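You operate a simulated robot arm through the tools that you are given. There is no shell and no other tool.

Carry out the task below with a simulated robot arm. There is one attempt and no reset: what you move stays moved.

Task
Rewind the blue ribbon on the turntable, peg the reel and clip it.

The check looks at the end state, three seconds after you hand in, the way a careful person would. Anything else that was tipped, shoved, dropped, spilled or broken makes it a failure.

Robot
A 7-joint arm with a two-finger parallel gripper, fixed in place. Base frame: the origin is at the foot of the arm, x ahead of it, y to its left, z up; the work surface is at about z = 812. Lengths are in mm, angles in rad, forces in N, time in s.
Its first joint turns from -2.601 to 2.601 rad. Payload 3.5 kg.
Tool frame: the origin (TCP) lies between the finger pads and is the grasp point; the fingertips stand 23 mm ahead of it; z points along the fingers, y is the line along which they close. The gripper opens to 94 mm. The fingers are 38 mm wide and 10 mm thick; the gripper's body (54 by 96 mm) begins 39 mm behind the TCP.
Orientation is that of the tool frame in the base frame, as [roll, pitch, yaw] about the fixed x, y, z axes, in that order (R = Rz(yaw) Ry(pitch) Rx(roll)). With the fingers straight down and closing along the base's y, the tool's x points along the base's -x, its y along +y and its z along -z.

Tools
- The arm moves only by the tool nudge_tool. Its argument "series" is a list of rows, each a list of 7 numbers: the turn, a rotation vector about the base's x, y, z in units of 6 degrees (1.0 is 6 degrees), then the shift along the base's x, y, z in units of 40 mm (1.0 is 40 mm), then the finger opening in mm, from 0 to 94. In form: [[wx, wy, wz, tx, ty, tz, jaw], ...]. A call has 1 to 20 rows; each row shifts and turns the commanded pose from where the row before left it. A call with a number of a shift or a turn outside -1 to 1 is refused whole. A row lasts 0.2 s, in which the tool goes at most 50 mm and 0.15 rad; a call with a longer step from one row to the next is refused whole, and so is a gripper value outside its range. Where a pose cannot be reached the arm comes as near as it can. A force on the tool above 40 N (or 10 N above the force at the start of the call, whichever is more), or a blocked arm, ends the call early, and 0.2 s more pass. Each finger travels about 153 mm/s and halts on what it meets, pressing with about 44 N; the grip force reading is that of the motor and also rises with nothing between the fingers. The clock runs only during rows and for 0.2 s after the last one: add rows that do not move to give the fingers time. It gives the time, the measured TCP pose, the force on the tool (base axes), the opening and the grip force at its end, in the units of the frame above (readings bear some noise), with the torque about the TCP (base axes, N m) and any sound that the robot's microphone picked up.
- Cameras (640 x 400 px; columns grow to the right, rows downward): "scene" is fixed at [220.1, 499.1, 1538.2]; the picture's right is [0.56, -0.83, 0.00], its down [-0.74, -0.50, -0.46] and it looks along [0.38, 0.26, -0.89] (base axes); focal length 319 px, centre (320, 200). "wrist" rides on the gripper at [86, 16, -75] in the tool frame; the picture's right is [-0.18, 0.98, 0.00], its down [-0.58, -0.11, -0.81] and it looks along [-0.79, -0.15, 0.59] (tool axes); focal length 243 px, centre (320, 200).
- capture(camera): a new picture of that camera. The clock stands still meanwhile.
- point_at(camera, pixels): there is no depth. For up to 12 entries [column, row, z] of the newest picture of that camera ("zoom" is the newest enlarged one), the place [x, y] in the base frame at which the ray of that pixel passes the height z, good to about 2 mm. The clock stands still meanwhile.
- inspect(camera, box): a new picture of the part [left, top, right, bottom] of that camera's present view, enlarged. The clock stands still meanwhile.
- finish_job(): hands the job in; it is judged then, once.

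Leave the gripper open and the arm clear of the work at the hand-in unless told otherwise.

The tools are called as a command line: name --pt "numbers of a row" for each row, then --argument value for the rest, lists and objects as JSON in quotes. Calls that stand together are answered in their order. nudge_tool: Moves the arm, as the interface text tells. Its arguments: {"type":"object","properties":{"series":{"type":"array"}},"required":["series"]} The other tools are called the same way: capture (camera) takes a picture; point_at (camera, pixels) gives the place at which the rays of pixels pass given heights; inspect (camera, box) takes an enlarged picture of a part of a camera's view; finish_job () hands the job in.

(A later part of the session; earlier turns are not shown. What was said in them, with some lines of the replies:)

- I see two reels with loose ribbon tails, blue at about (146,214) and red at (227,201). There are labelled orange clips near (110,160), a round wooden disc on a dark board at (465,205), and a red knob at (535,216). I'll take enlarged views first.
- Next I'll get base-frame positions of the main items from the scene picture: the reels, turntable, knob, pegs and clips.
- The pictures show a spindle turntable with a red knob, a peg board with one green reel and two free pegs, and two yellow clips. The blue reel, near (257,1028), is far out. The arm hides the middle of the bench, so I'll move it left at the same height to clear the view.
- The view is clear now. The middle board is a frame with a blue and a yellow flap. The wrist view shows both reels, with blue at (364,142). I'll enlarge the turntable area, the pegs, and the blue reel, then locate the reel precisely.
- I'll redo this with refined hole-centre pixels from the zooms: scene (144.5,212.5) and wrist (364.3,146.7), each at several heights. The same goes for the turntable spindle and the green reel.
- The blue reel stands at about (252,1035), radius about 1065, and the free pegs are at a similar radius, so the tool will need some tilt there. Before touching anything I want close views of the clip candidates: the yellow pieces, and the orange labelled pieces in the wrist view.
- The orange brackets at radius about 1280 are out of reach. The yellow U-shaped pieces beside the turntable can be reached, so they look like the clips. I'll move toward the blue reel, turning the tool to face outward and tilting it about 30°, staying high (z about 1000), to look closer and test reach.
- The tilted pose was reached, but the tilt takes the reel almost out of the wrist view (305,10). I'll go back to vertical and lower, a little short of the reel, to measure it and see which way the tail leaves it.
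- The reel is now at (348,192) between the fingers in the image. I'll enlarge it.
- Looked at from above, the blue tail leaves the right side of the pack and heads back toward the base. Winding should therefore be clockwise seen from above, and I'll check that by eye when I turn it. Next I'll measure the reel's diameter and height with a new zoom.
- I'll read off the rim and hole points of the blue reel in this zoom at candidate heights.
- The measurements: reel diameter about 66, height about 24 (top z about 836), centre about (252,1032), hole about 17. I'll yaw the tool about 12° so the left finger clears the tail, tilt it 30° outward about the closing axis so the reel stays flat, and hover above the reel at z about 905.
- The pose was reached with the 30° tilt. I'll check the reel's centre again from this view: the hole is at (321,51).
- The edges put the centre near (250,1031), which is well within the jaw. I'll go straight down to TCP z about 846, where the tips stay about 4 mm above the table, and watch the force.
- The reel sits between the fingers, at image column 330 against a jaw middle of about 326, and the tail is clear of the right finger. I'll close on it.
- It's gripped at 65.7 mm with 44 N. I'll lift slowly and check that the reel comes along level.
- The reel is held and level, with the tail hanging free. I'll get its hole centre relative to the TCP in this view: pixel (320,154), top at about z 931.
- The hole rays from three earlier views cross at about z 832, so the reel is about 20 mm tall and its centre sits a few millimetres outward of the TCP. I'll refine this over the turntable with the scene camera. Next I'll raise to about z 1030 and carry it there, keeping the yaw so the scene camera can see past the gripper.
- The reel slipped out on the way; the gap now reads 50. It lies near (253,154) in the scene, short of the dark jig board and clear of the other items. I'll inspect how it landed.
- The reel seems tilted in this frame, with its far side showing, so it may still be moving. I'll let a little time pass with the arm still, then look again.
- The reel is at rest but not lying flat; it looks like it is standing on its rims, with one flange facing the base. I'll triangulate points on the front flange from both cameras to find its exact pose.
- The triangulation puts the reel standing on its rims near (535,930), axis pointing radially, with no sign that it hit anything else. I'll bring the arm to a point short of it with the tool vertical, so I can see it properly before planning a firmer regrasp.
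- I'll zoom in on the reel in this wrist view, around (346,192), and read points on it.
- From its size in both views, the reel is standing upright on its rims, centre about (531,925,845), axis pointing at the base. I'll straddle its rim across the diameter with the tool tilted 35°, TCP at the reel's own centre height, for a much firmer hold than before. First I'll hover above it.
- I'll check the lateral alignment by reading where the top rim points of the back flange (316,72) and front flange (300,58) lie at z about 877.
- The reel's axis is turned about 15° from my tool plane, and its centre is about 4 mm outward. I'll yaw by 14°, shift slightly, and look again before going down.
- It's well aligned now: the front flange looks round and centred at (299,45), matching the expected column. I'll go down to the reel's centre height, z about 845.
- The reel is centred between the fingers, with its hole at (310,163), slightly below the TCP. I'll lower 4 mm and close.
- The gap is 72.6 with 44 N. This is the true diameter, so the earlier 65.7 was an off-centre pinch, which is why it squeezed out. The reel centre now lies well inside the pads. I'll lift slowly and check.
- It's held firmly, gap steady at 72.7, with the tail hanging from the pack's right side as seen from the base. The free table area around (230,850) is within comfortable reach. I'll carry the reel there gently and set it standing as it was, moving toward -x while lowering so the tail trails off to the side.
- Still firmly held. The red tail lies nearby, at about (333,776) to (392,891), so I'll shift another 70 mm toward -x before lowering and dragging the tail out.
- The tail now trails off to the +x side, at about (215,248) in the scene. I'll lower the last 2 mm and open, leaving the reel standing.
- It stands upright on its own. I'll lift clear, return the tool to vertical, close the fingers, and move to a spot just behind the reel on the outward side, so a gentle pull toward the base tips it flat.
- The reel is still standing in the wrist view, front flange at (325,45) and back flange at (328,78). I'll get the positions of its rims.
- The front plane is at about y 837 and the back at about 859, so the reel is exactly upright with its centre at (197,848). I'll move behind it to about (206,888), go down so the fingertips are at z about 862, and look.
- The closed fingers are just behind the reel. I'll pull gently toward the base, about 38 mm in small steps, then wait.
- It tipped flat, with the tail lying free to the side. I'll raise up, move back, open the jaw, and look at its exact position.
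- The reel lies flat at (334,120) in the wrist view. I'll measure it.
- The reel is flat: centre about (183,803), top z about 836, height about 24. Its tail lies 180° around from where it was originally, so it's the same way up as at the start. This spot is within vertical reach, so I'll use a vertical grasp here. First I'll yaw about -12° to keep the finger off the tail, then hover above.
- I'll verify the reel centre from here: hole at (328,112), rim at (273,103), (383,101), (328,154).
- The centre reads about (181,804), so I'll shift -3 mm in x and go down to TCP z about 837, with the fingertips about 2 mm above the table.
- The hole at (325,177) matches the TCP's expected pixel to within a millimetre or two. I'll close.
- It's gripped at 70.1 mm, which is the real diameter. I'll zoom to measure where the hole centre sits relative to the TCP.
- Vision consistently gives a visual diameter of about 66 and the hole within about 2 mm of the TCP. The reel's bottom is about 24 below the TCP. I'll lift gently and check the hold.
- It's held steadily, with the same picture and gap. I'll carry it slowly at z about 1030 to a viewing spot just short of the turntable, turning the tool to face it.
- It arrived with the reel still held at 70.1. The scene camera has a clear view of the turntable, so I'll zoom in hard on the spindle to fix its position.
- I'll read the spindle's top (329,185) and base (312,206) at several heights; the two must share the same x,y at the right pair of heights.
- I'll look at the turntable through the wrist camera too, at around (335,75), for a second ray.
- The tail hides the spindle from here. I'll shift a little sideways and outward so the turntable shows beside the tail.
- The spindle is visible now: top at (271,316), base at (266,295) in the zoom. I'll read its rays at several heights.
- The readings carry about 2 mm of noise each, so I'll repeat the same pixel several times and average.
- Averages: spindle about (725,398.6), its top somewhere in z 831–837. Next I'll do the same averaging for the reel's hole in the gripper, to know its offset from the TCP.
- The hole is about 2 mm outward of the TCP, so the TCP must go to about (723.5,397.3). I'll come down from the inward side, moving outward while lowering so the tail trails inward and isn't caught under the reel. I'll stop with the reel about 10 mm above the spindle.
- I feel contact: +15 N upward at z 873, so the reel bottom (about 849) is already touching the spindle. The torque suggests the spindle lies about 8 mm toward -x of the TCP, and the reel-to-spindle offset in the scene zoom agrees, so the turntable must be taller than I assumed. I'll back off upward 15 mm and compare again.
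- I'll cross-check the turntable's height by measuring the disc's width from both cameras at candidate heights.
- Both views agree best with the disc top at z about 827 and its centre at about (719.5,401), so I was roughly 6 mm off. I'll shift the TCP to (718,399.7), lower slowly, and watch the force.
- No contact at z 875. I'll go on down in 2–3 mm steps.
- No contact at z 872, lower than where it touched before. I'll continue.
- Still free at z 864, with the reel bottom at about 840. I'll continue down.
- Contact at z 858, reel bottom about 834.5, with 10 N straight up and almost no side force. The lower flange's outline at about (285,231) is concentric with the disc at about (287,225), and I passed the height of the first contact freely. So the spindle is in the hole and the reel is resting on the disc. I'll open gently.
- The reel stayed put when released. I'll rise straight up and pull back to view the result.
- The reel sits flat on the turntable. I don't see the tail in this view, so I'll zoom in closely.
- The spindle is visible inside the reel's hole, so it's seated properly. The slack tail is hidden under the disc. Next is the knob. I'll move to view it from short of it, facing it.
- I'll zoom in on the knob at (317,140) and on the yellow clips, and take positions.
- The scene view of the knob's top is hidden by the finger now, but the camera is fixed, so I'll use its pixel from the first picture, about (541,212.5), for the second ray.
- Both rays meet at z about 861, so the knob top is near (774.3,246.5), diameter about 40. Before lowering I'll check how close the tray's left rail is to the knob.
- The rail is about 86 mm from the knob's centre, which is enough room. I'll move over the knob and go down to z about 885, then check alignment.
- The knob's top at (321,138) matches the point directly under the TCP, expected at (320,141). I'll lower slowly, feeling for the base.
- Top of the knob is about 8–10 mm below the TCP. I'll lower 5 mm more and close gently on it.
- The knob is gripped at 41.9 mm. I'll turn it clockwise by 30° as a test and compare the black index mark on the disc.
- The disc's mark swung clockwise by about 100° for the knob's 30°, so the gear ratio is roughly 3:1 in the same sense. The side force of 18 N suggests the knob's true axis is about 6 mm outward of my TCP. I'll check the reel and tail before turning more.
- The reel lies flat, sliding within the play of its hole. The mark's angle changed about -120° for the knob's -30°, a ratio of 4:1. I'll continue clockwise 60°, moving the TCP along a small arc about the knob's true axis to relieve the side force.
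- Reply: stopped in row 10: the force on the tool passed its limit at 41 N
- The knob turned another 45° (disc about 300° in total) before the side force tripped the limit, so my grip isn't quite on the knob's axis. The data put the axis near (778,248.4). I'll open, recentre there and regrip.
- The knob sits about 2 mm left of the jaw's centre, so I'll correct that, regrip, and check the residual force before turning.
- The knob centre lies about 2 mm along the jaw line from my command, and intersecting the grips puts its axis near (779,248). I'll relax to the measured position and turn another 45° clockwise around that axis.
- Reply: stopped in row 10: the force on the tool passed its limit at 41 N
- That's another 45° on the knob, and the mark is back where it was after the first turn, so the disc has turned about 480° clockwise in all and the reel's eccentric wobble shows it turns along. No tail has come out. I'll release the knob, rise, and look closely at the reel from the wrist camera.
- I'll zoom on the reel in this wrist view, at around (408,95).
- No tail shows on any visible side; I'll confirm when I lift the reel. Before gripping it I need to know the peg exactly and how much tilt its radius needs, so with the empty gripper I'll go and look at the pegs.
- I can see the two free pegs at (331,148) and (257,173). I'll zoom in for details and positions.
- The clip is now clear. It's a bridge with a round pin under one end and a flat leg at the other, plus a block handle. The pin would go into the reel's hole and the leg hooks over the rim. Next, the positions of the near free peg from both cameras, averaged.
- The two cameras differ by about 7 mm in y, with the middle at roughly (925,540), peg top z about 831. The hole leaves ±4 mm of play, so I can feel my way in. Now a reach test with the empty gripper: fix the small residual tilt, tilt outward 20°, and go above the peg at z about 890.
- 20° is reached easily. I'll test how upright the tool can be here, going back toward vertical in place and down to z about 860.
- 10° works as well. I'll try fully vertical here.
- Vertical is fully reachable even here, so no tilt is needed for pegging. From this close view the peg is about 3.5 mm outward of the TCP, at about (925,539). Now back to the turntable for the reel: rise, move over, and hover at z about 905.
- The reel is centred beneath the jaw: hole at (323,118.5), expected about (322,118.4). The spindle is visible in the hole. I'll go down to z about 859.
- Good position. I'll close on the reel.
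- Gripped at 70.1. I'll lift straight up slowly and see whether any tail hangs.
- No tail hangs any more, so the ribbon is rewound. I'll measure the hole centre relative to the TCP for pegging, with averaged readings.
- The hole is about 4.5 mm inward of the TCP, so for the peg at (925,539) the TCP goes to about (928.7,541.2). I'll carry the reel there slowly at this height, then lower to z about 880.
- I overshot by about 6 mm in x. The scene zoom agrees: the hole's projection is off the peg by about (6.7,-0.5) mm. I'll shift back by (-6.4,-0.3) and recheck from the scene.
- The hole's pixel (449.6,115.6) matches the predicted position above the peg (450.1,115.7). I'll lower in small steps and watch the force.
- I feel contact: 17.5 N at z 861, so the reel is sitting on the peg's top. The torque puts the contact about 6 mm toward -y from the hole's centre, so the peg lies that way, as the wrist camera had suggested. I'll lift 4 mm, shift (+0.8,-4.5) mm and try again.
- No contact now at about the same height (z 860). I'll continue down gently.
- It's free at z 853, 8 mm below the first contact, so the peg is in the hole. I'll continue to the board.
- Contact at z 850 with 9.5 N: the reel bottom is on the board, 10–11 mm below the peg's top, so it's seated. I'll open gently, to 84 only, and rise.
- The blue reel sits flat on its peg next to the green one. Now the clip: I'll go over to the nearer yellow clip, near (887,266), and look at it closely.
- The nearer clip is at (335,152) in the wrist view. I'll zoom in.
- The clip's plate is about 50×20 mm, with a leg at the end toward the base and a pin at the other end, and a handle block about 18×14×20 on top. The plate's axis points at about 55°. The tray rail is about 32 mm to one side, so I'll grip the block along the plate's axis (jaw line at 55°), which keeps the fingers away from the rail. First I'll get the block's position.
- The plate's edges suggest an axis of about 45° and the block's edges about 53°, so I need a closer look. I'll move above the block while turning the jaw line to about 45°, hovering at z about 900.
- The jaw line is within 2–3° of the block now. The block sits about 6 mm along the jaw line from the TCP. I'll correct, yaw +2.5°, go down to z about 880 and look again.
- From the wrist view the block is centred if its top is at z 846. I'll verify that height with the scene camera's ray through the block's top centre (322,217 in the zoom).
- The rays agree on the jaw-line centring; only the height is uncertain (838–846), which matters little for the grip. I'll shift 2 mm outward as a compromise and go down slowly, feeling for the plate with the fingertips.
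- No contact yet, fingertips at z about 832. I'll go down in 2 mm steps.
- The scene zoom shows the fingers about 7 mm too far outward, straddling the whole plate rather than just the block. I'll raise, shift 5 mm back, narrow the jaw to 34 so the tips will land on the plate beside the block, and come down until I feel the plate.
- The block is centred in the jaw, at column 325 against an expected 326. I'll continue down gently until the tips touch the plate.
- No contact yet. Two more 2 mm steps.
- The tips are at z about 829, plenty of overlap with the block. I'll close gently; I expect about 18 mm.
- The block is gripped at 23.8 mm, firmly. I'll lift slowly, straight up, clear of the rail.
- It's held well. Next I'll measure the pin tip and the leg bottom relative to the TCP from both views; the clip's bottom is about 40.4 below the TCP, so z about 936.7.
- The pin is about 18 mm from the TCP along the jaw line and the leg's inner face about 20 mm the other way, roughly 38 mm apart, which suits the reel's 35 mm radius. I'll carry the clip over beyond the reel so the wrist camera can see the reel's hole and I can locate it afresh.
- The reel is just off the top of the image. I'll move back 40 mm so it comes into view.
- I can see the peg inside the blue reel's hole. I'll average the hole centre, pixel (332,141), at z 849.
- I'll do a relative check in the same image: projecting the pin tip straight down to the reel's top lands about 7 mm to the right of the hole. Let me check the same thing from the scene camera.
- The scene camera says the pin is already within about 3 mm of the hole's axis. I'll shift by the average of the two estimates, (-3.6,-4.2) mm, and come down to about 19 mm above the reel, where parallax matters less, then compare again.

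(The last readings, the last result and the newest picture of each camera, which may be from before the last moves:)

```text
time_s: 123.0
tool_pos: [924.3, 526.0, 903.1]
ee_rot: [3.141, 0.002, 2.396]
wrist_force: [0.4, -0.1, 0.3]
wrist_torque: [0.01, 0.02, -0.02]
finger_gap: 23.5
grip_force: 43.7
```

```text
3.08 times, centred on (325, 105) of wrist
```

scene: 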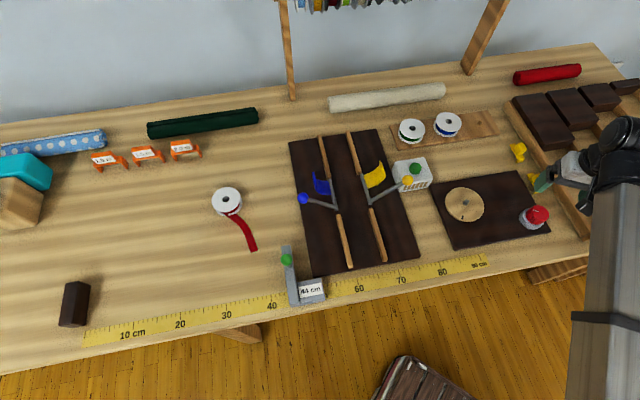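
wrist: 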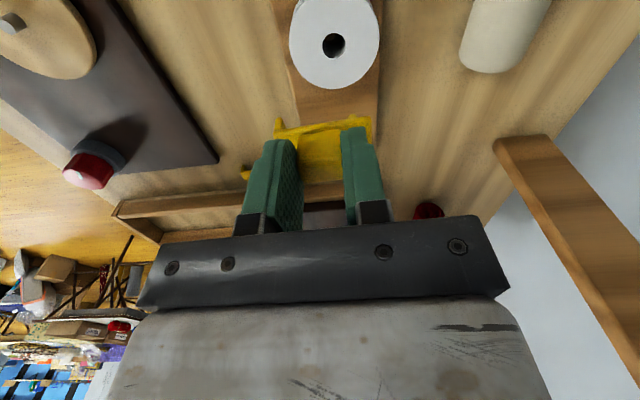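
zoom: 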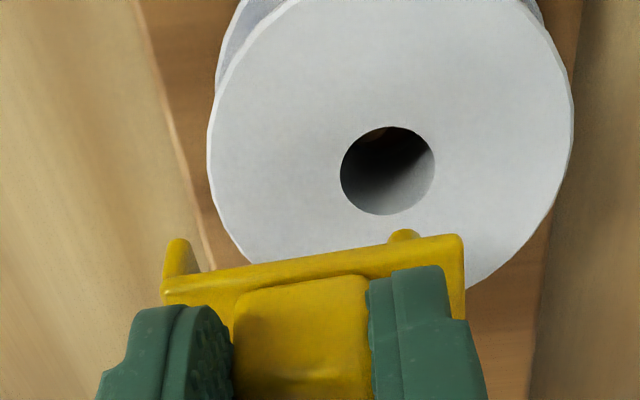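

Very clear view now. The pin is about 3.4 mm too far outward of the hole's centre, nearly right along the jaw line, and the leg's clearance to the rim is a bit tight. I'll shift (-3.5,+1.2) mm and go down to just above the reel to check.

nudge_tool --pt "0 0 0 -0.088 0.03 0 8" --pt "0 0 0 0 0 -0.12 8" --pt "0 0 0 0 0 -0.1 8" --pt "0 0 0 0 0 0 8"

inspect --camera "wrist" --box '[250, 40, 400, 170]'

inspect --camera "scene" --box '[430, 85, 480, 135]'

```text
time_s: 124.0
tool_pos: [921.6, 528.2, 894.8]
ee_rot: [-3.14, 0.002, 2.395]
wrist_force: [0.2, -0.1, -0.2]
wrist_torque: [0.0, -0.02, -0.02]
finger_gap: 23.8
grip_force: 44.0
```

```text
3.08 times, centred on (325, 105) of wrist
```

zoom: 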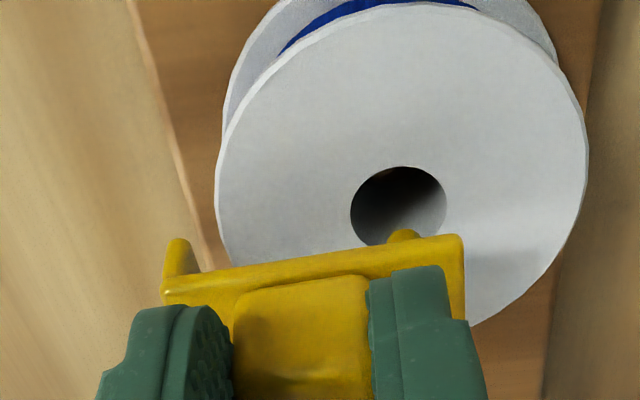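

```text
8.00 times, centred on (455, 110) of scene
```

zoom: 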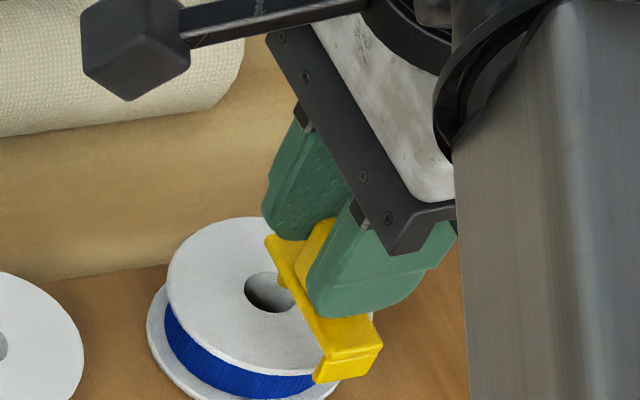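

Both views now show the pin directly above the hole within 1–2 mm, and the leg clears the rim by about 4 mm. I'll lower gently in small steps, watching the force.

nudge_tool --pt "0 0 0 0 0 -0.1 8" --pt "0 0 0 0 0 -0.1 8" --pt "0 0 0 0 0 0 8"

```text
time_s: 124.8
tool_pos: [922.1, 527.3, 886.5]
ee_rot: [3.14, 0.002, 2.397]
wrist_force: [0.2, -0.2, -0.7]
wrist_torque: [-0.02, -0.01, 0.01]
finger_gap: 23.7
grip_force: 44.7
```

Still free at z 886.5, pin tip about 846. I'll continue in small steps.

nudge_tool --pt "0 0 0 0 0 -0.06 8" --pt "0 0 0 0 0 -0.06 8" --pt "0 0 0 0 0 0 8"

inspect --camera "wrist" --box '[250, 40, 400, 170]'

inspect --camera "scene" --box '[430, 85, 480, 135]'

```text
time_s: 125.6
tool_pos: [920.7, 525.9, 881.5]
ee_rot: [-3.141, 0.003, 2.398]
wrist_force: [-0.5, 0.3, 0.2]
wrist_torque: [-0.02, -0.02, 0.0]
finger_gap: 23.6
grip_force: 44.2
```

```text
3.08 times, centred on (325, 105) of wrist
```

zoom: 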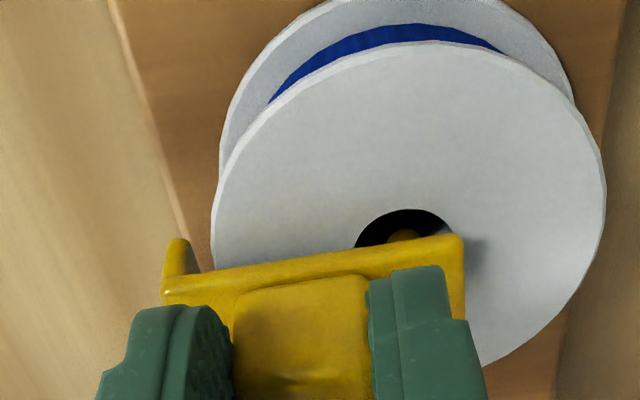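

```text
8.00 times, centred on (455, 110) of scene
```

zoom: 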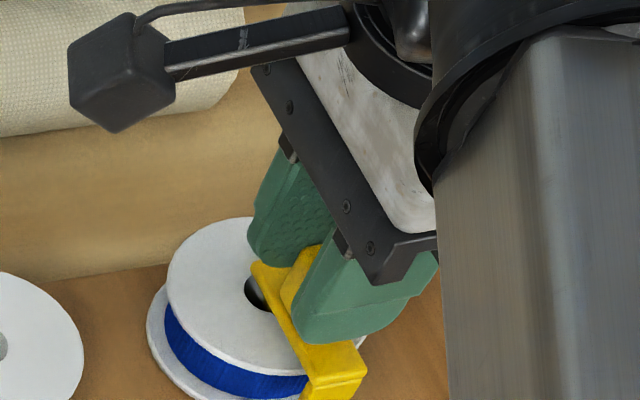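

The pin is entering the hole and the leg is outside the rim. I'll continue down until the plate touches.

nudge_tool --pt "0 0 0 0 0 -0.06 8" --pt "0 0 0 0 0 -0.05 8" --pt "0 0 0 0 0 0 8"

```text
time_s: 126.4
tool_pos: [921.2, 528.0, 878.0]
ee_rot: [3.139, 0.004, 2.397]
wrist_force: [1.6, 1.2, 19.9]
wrist_torque: [0.06, -0.25, 0.01]
finger_gap: 23.6
grip_force: 44.3
```

Contact at z 878 with 20 N, the height expected for the plate resting on the reel's top. I'll look before releasing.

inspect --camera "wrist" --box '[250, 40, 400, 170]'

inspect --camera "scene" --box '[430, 95, 480, 135]'

```text
3.08 times, centred on (325, 105) of wrist
```

zoom: 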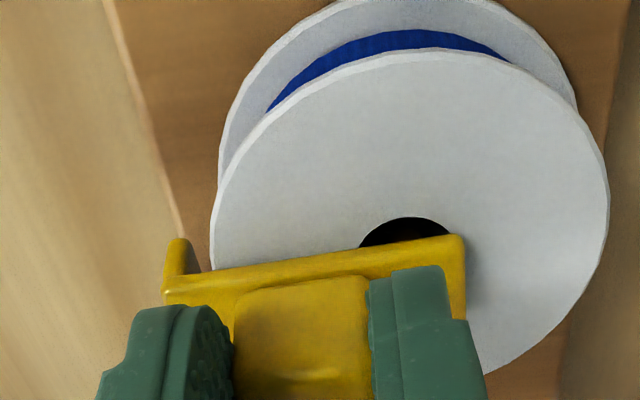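

```text
10.00 times, centred on (455, 115) of scene
```

zoom: 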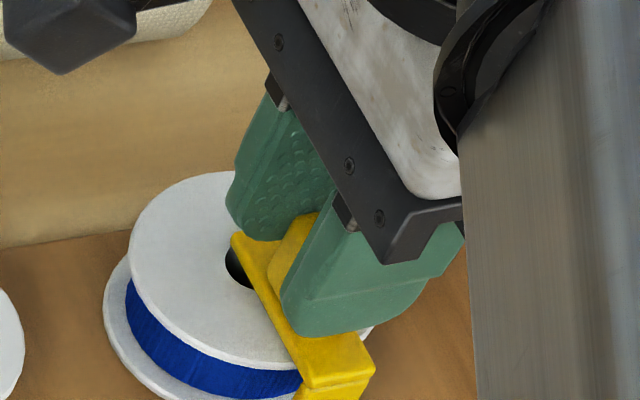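

The clip sits right: pin in the hole, leg over the rim. I'll press very slightly more, about 1 mm, to make sure it's fully down.

nudge_tool --pt "0 0 0 0 0 -0.03 8" --pt "0 0 0 0 0 0 8"

```text
time_s: 127.0
tool_pos: [921.2, 527.1, 878.5]
ee_rot: [3.137, 0.003, 2.395]
wrist_force: [3.9, 2.9, 39.2]
wrist_torque: [0.0, -0.29, 0.01]
finger_gap: 23.9
grip_force: 44.3
```

It's firm, so fully seated. I'll relax the pressure by 1.5 mm and open the fingers gently.

nudge_tool --pt "0 0 0 0 0 0.035 8" --pt "0 0 0 0 0 0 20" --pt "0 0 0 0 0 0 26" --pt "0 0 0 0 0 0 32" --pt "0 0 0 0 0 0 38" --pt "0 0 0 0 0 0 38"

inspect --camera "wrist" --box '[250, 40, 400, 170]'

```text
time_s: 128.4
tool_pos: [921.2, 527.6, 877.8]
ee_rot: [-3.14, 0.003, 2.397]
wrist_force: [0.5, 0.7, 0.2]
wrist_torque: [0.05, 0.0, 0.03]
finger_gap: 38.1
grip_force: 0.1
```

```text
3.08 times, centred on (325, 105) of wrist
```

zoom: 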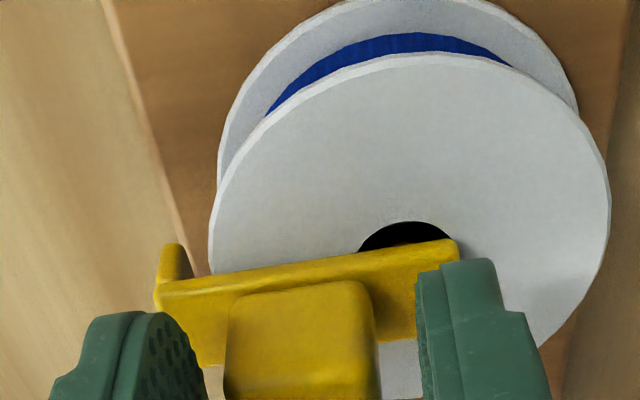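

The clip stayed in place when I let go. I'll rise straight up and move well back to see the whole scene.

nudge_tool --pt "0 0 0 0 0 0.2 38" --pt "0 0 0 0 0 0.5 38" --pt "0 0 0 0 0 0.8 38" --pt "0 0 0 0 0 0.9 60" --pt "0 0 0 -0.3 -0.3 0.9 80" --pt "0 0 0 -0.7 -0.6 0 94" --pt "0 0 0 -0.8 -0.7 0 94" --pt "0 0 0 -0.8 -0.7 0 94" --pt "0 0 0 -0.8 -0.7 0 94" --pt "0 0 0 -0.8 -0.7 0 94" --pt "0 0 0 -0.8 -0.7 0 94" --pt "0 0 0 0 0 0 94"

capture --camera "scene"

inspect --camera "scene" --box '[395, 95, 505, 165]'

capture --camera "wrist"

```text
time_s: 131.0
tool_pos: [721.6, 352.0, 1008.5]
ee_rot: [-3.141, 0.0, 2.398]
wrist_force: [-0.2, -0.1, 0.6]
wrist_torque: [0.02, 0.03, -0.02]
finger_gap: 94.3
grip_force: 0.2
```

```text
taken
```

scene: 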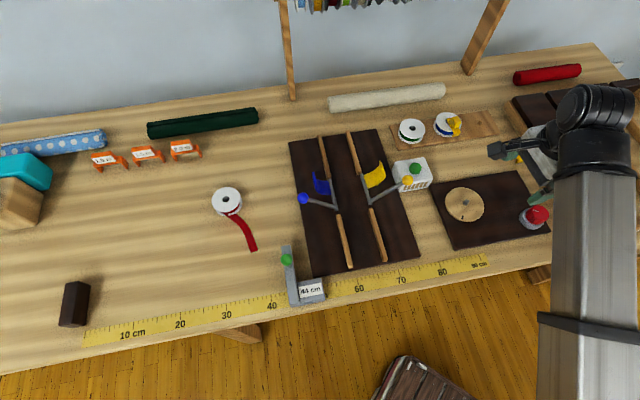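

```text
5.71 times, centred on (450, 130) of scene
```

zoom: 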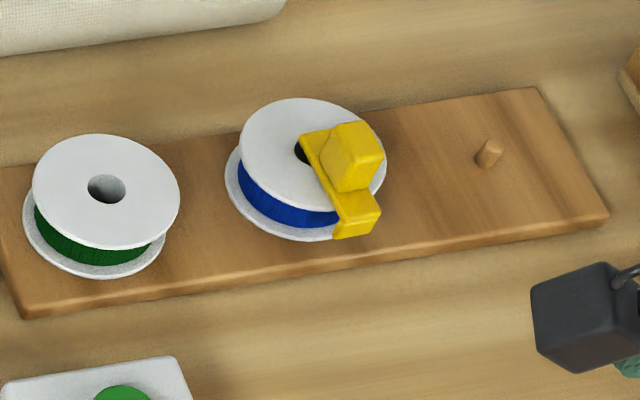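

```text
taken
```

wrist: 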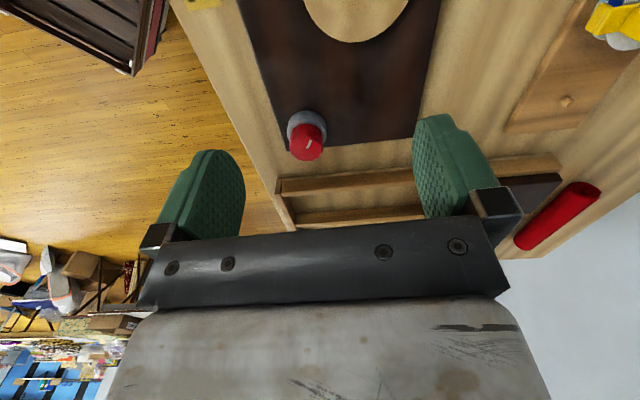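

The blue reel is on its peg with the clip's pin in the hole and its leg over the rim. No ribbon is loose. I'll move the arm back to its clear starting area to check nothing else was disturbed.

nudge_tool --pt "0 0 0 -0.7 0.5 0.2 94" --pt "0 0 0 -0.8 0.7 0.2 94" --pt "0 0 0 -0.8 0.7 0.2 94" --pt "0 0 0 -0.8 0.7 0.2 94" --pt "0 0 0 -0.8 0.7 0 94" --pt "0 0 0 -0.8 0.7 0 94" --pt "0 0 0 -0.6 0.7 0 94" --pt "0 0 0 -0.3 0.8 0 94" --pt "0 0 0 -0.3 0.8 0 94" --pt "0 0 0 0 0 0 94"

capture --camera "scene"

inspect --camera "scene" --box '[390, 80, 630, 250]'

```text
time_s: 133.2
tool_pos: [484.1, 604.1, 1040.4]
ee_rot: [-3.14, 0.002, 2.397]
wrist_force: [-0.1, 0.7, -0.7]
wrist_torque: [-0.02, 0.0, 0.01]
finger_gap: 94.1
grip_force: 0.1
```

```text
taken
```

scene: 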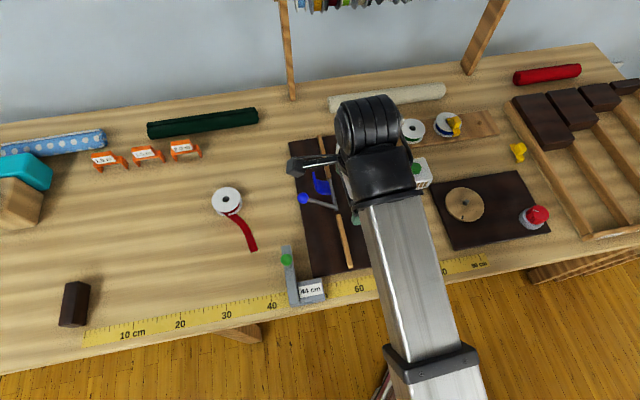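

```text
2.35 times, centred on (510, 165) of scene
```

zoom: 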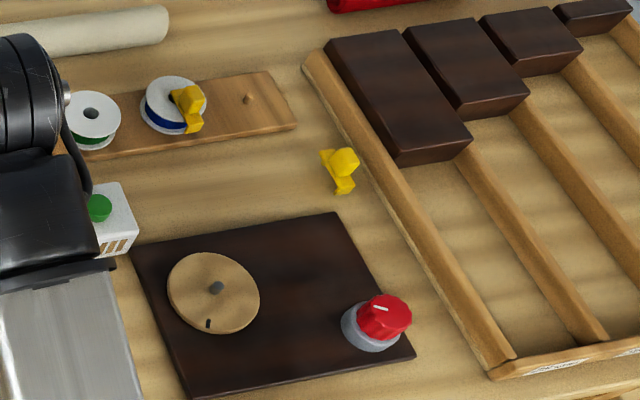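

Everything else is where it started: the red and green reels, the second yellow clip, the brackets, the trays, the ruler stop and the jig flaps. The blue ribbon is wound, its reel is on the peg with the clip on, the gripper is open and the arm is clear. Handing in.

finish_job

```text
The job is handed in.
```

I wound the blue ribbon back onto its reel on the turntable, seated the reel on the near free peg next to the green one, and put one of the yellow clips on it. I've handed the job in, with the gripper open and the arm clear. I don't have the check's verdict.

- **Dropped reel:** I dropped the blue reel once on the first carry, because the grip was too close to the fingertips. It landed standing on its edge, clear of everything else. I picked it up again, set it flat and carried on. As far as I can see in the pictures, nothing else was moved or knocked over.
- **Rewinding:** The knob drives the turntable about 4:1, and I turned the turntable roughly 1.3 turns clockwise. I couldn't see the loose end going in, because it was hidden once the reel was on the turntable. When I lifted the reel off, no tail was hanging, so I take it as wound.
- **Clip:** The clip's pin is in the reel's hole and its leg hooks over the rim. It was firm when I pressed it and stayed put when I let go. I couldn't tell where on the rim the ribbon's end is, so the leg may not be directly over it.
- **Which clips:** I used a yellow clip because the orange labelled brackets were out of the arm's reach.
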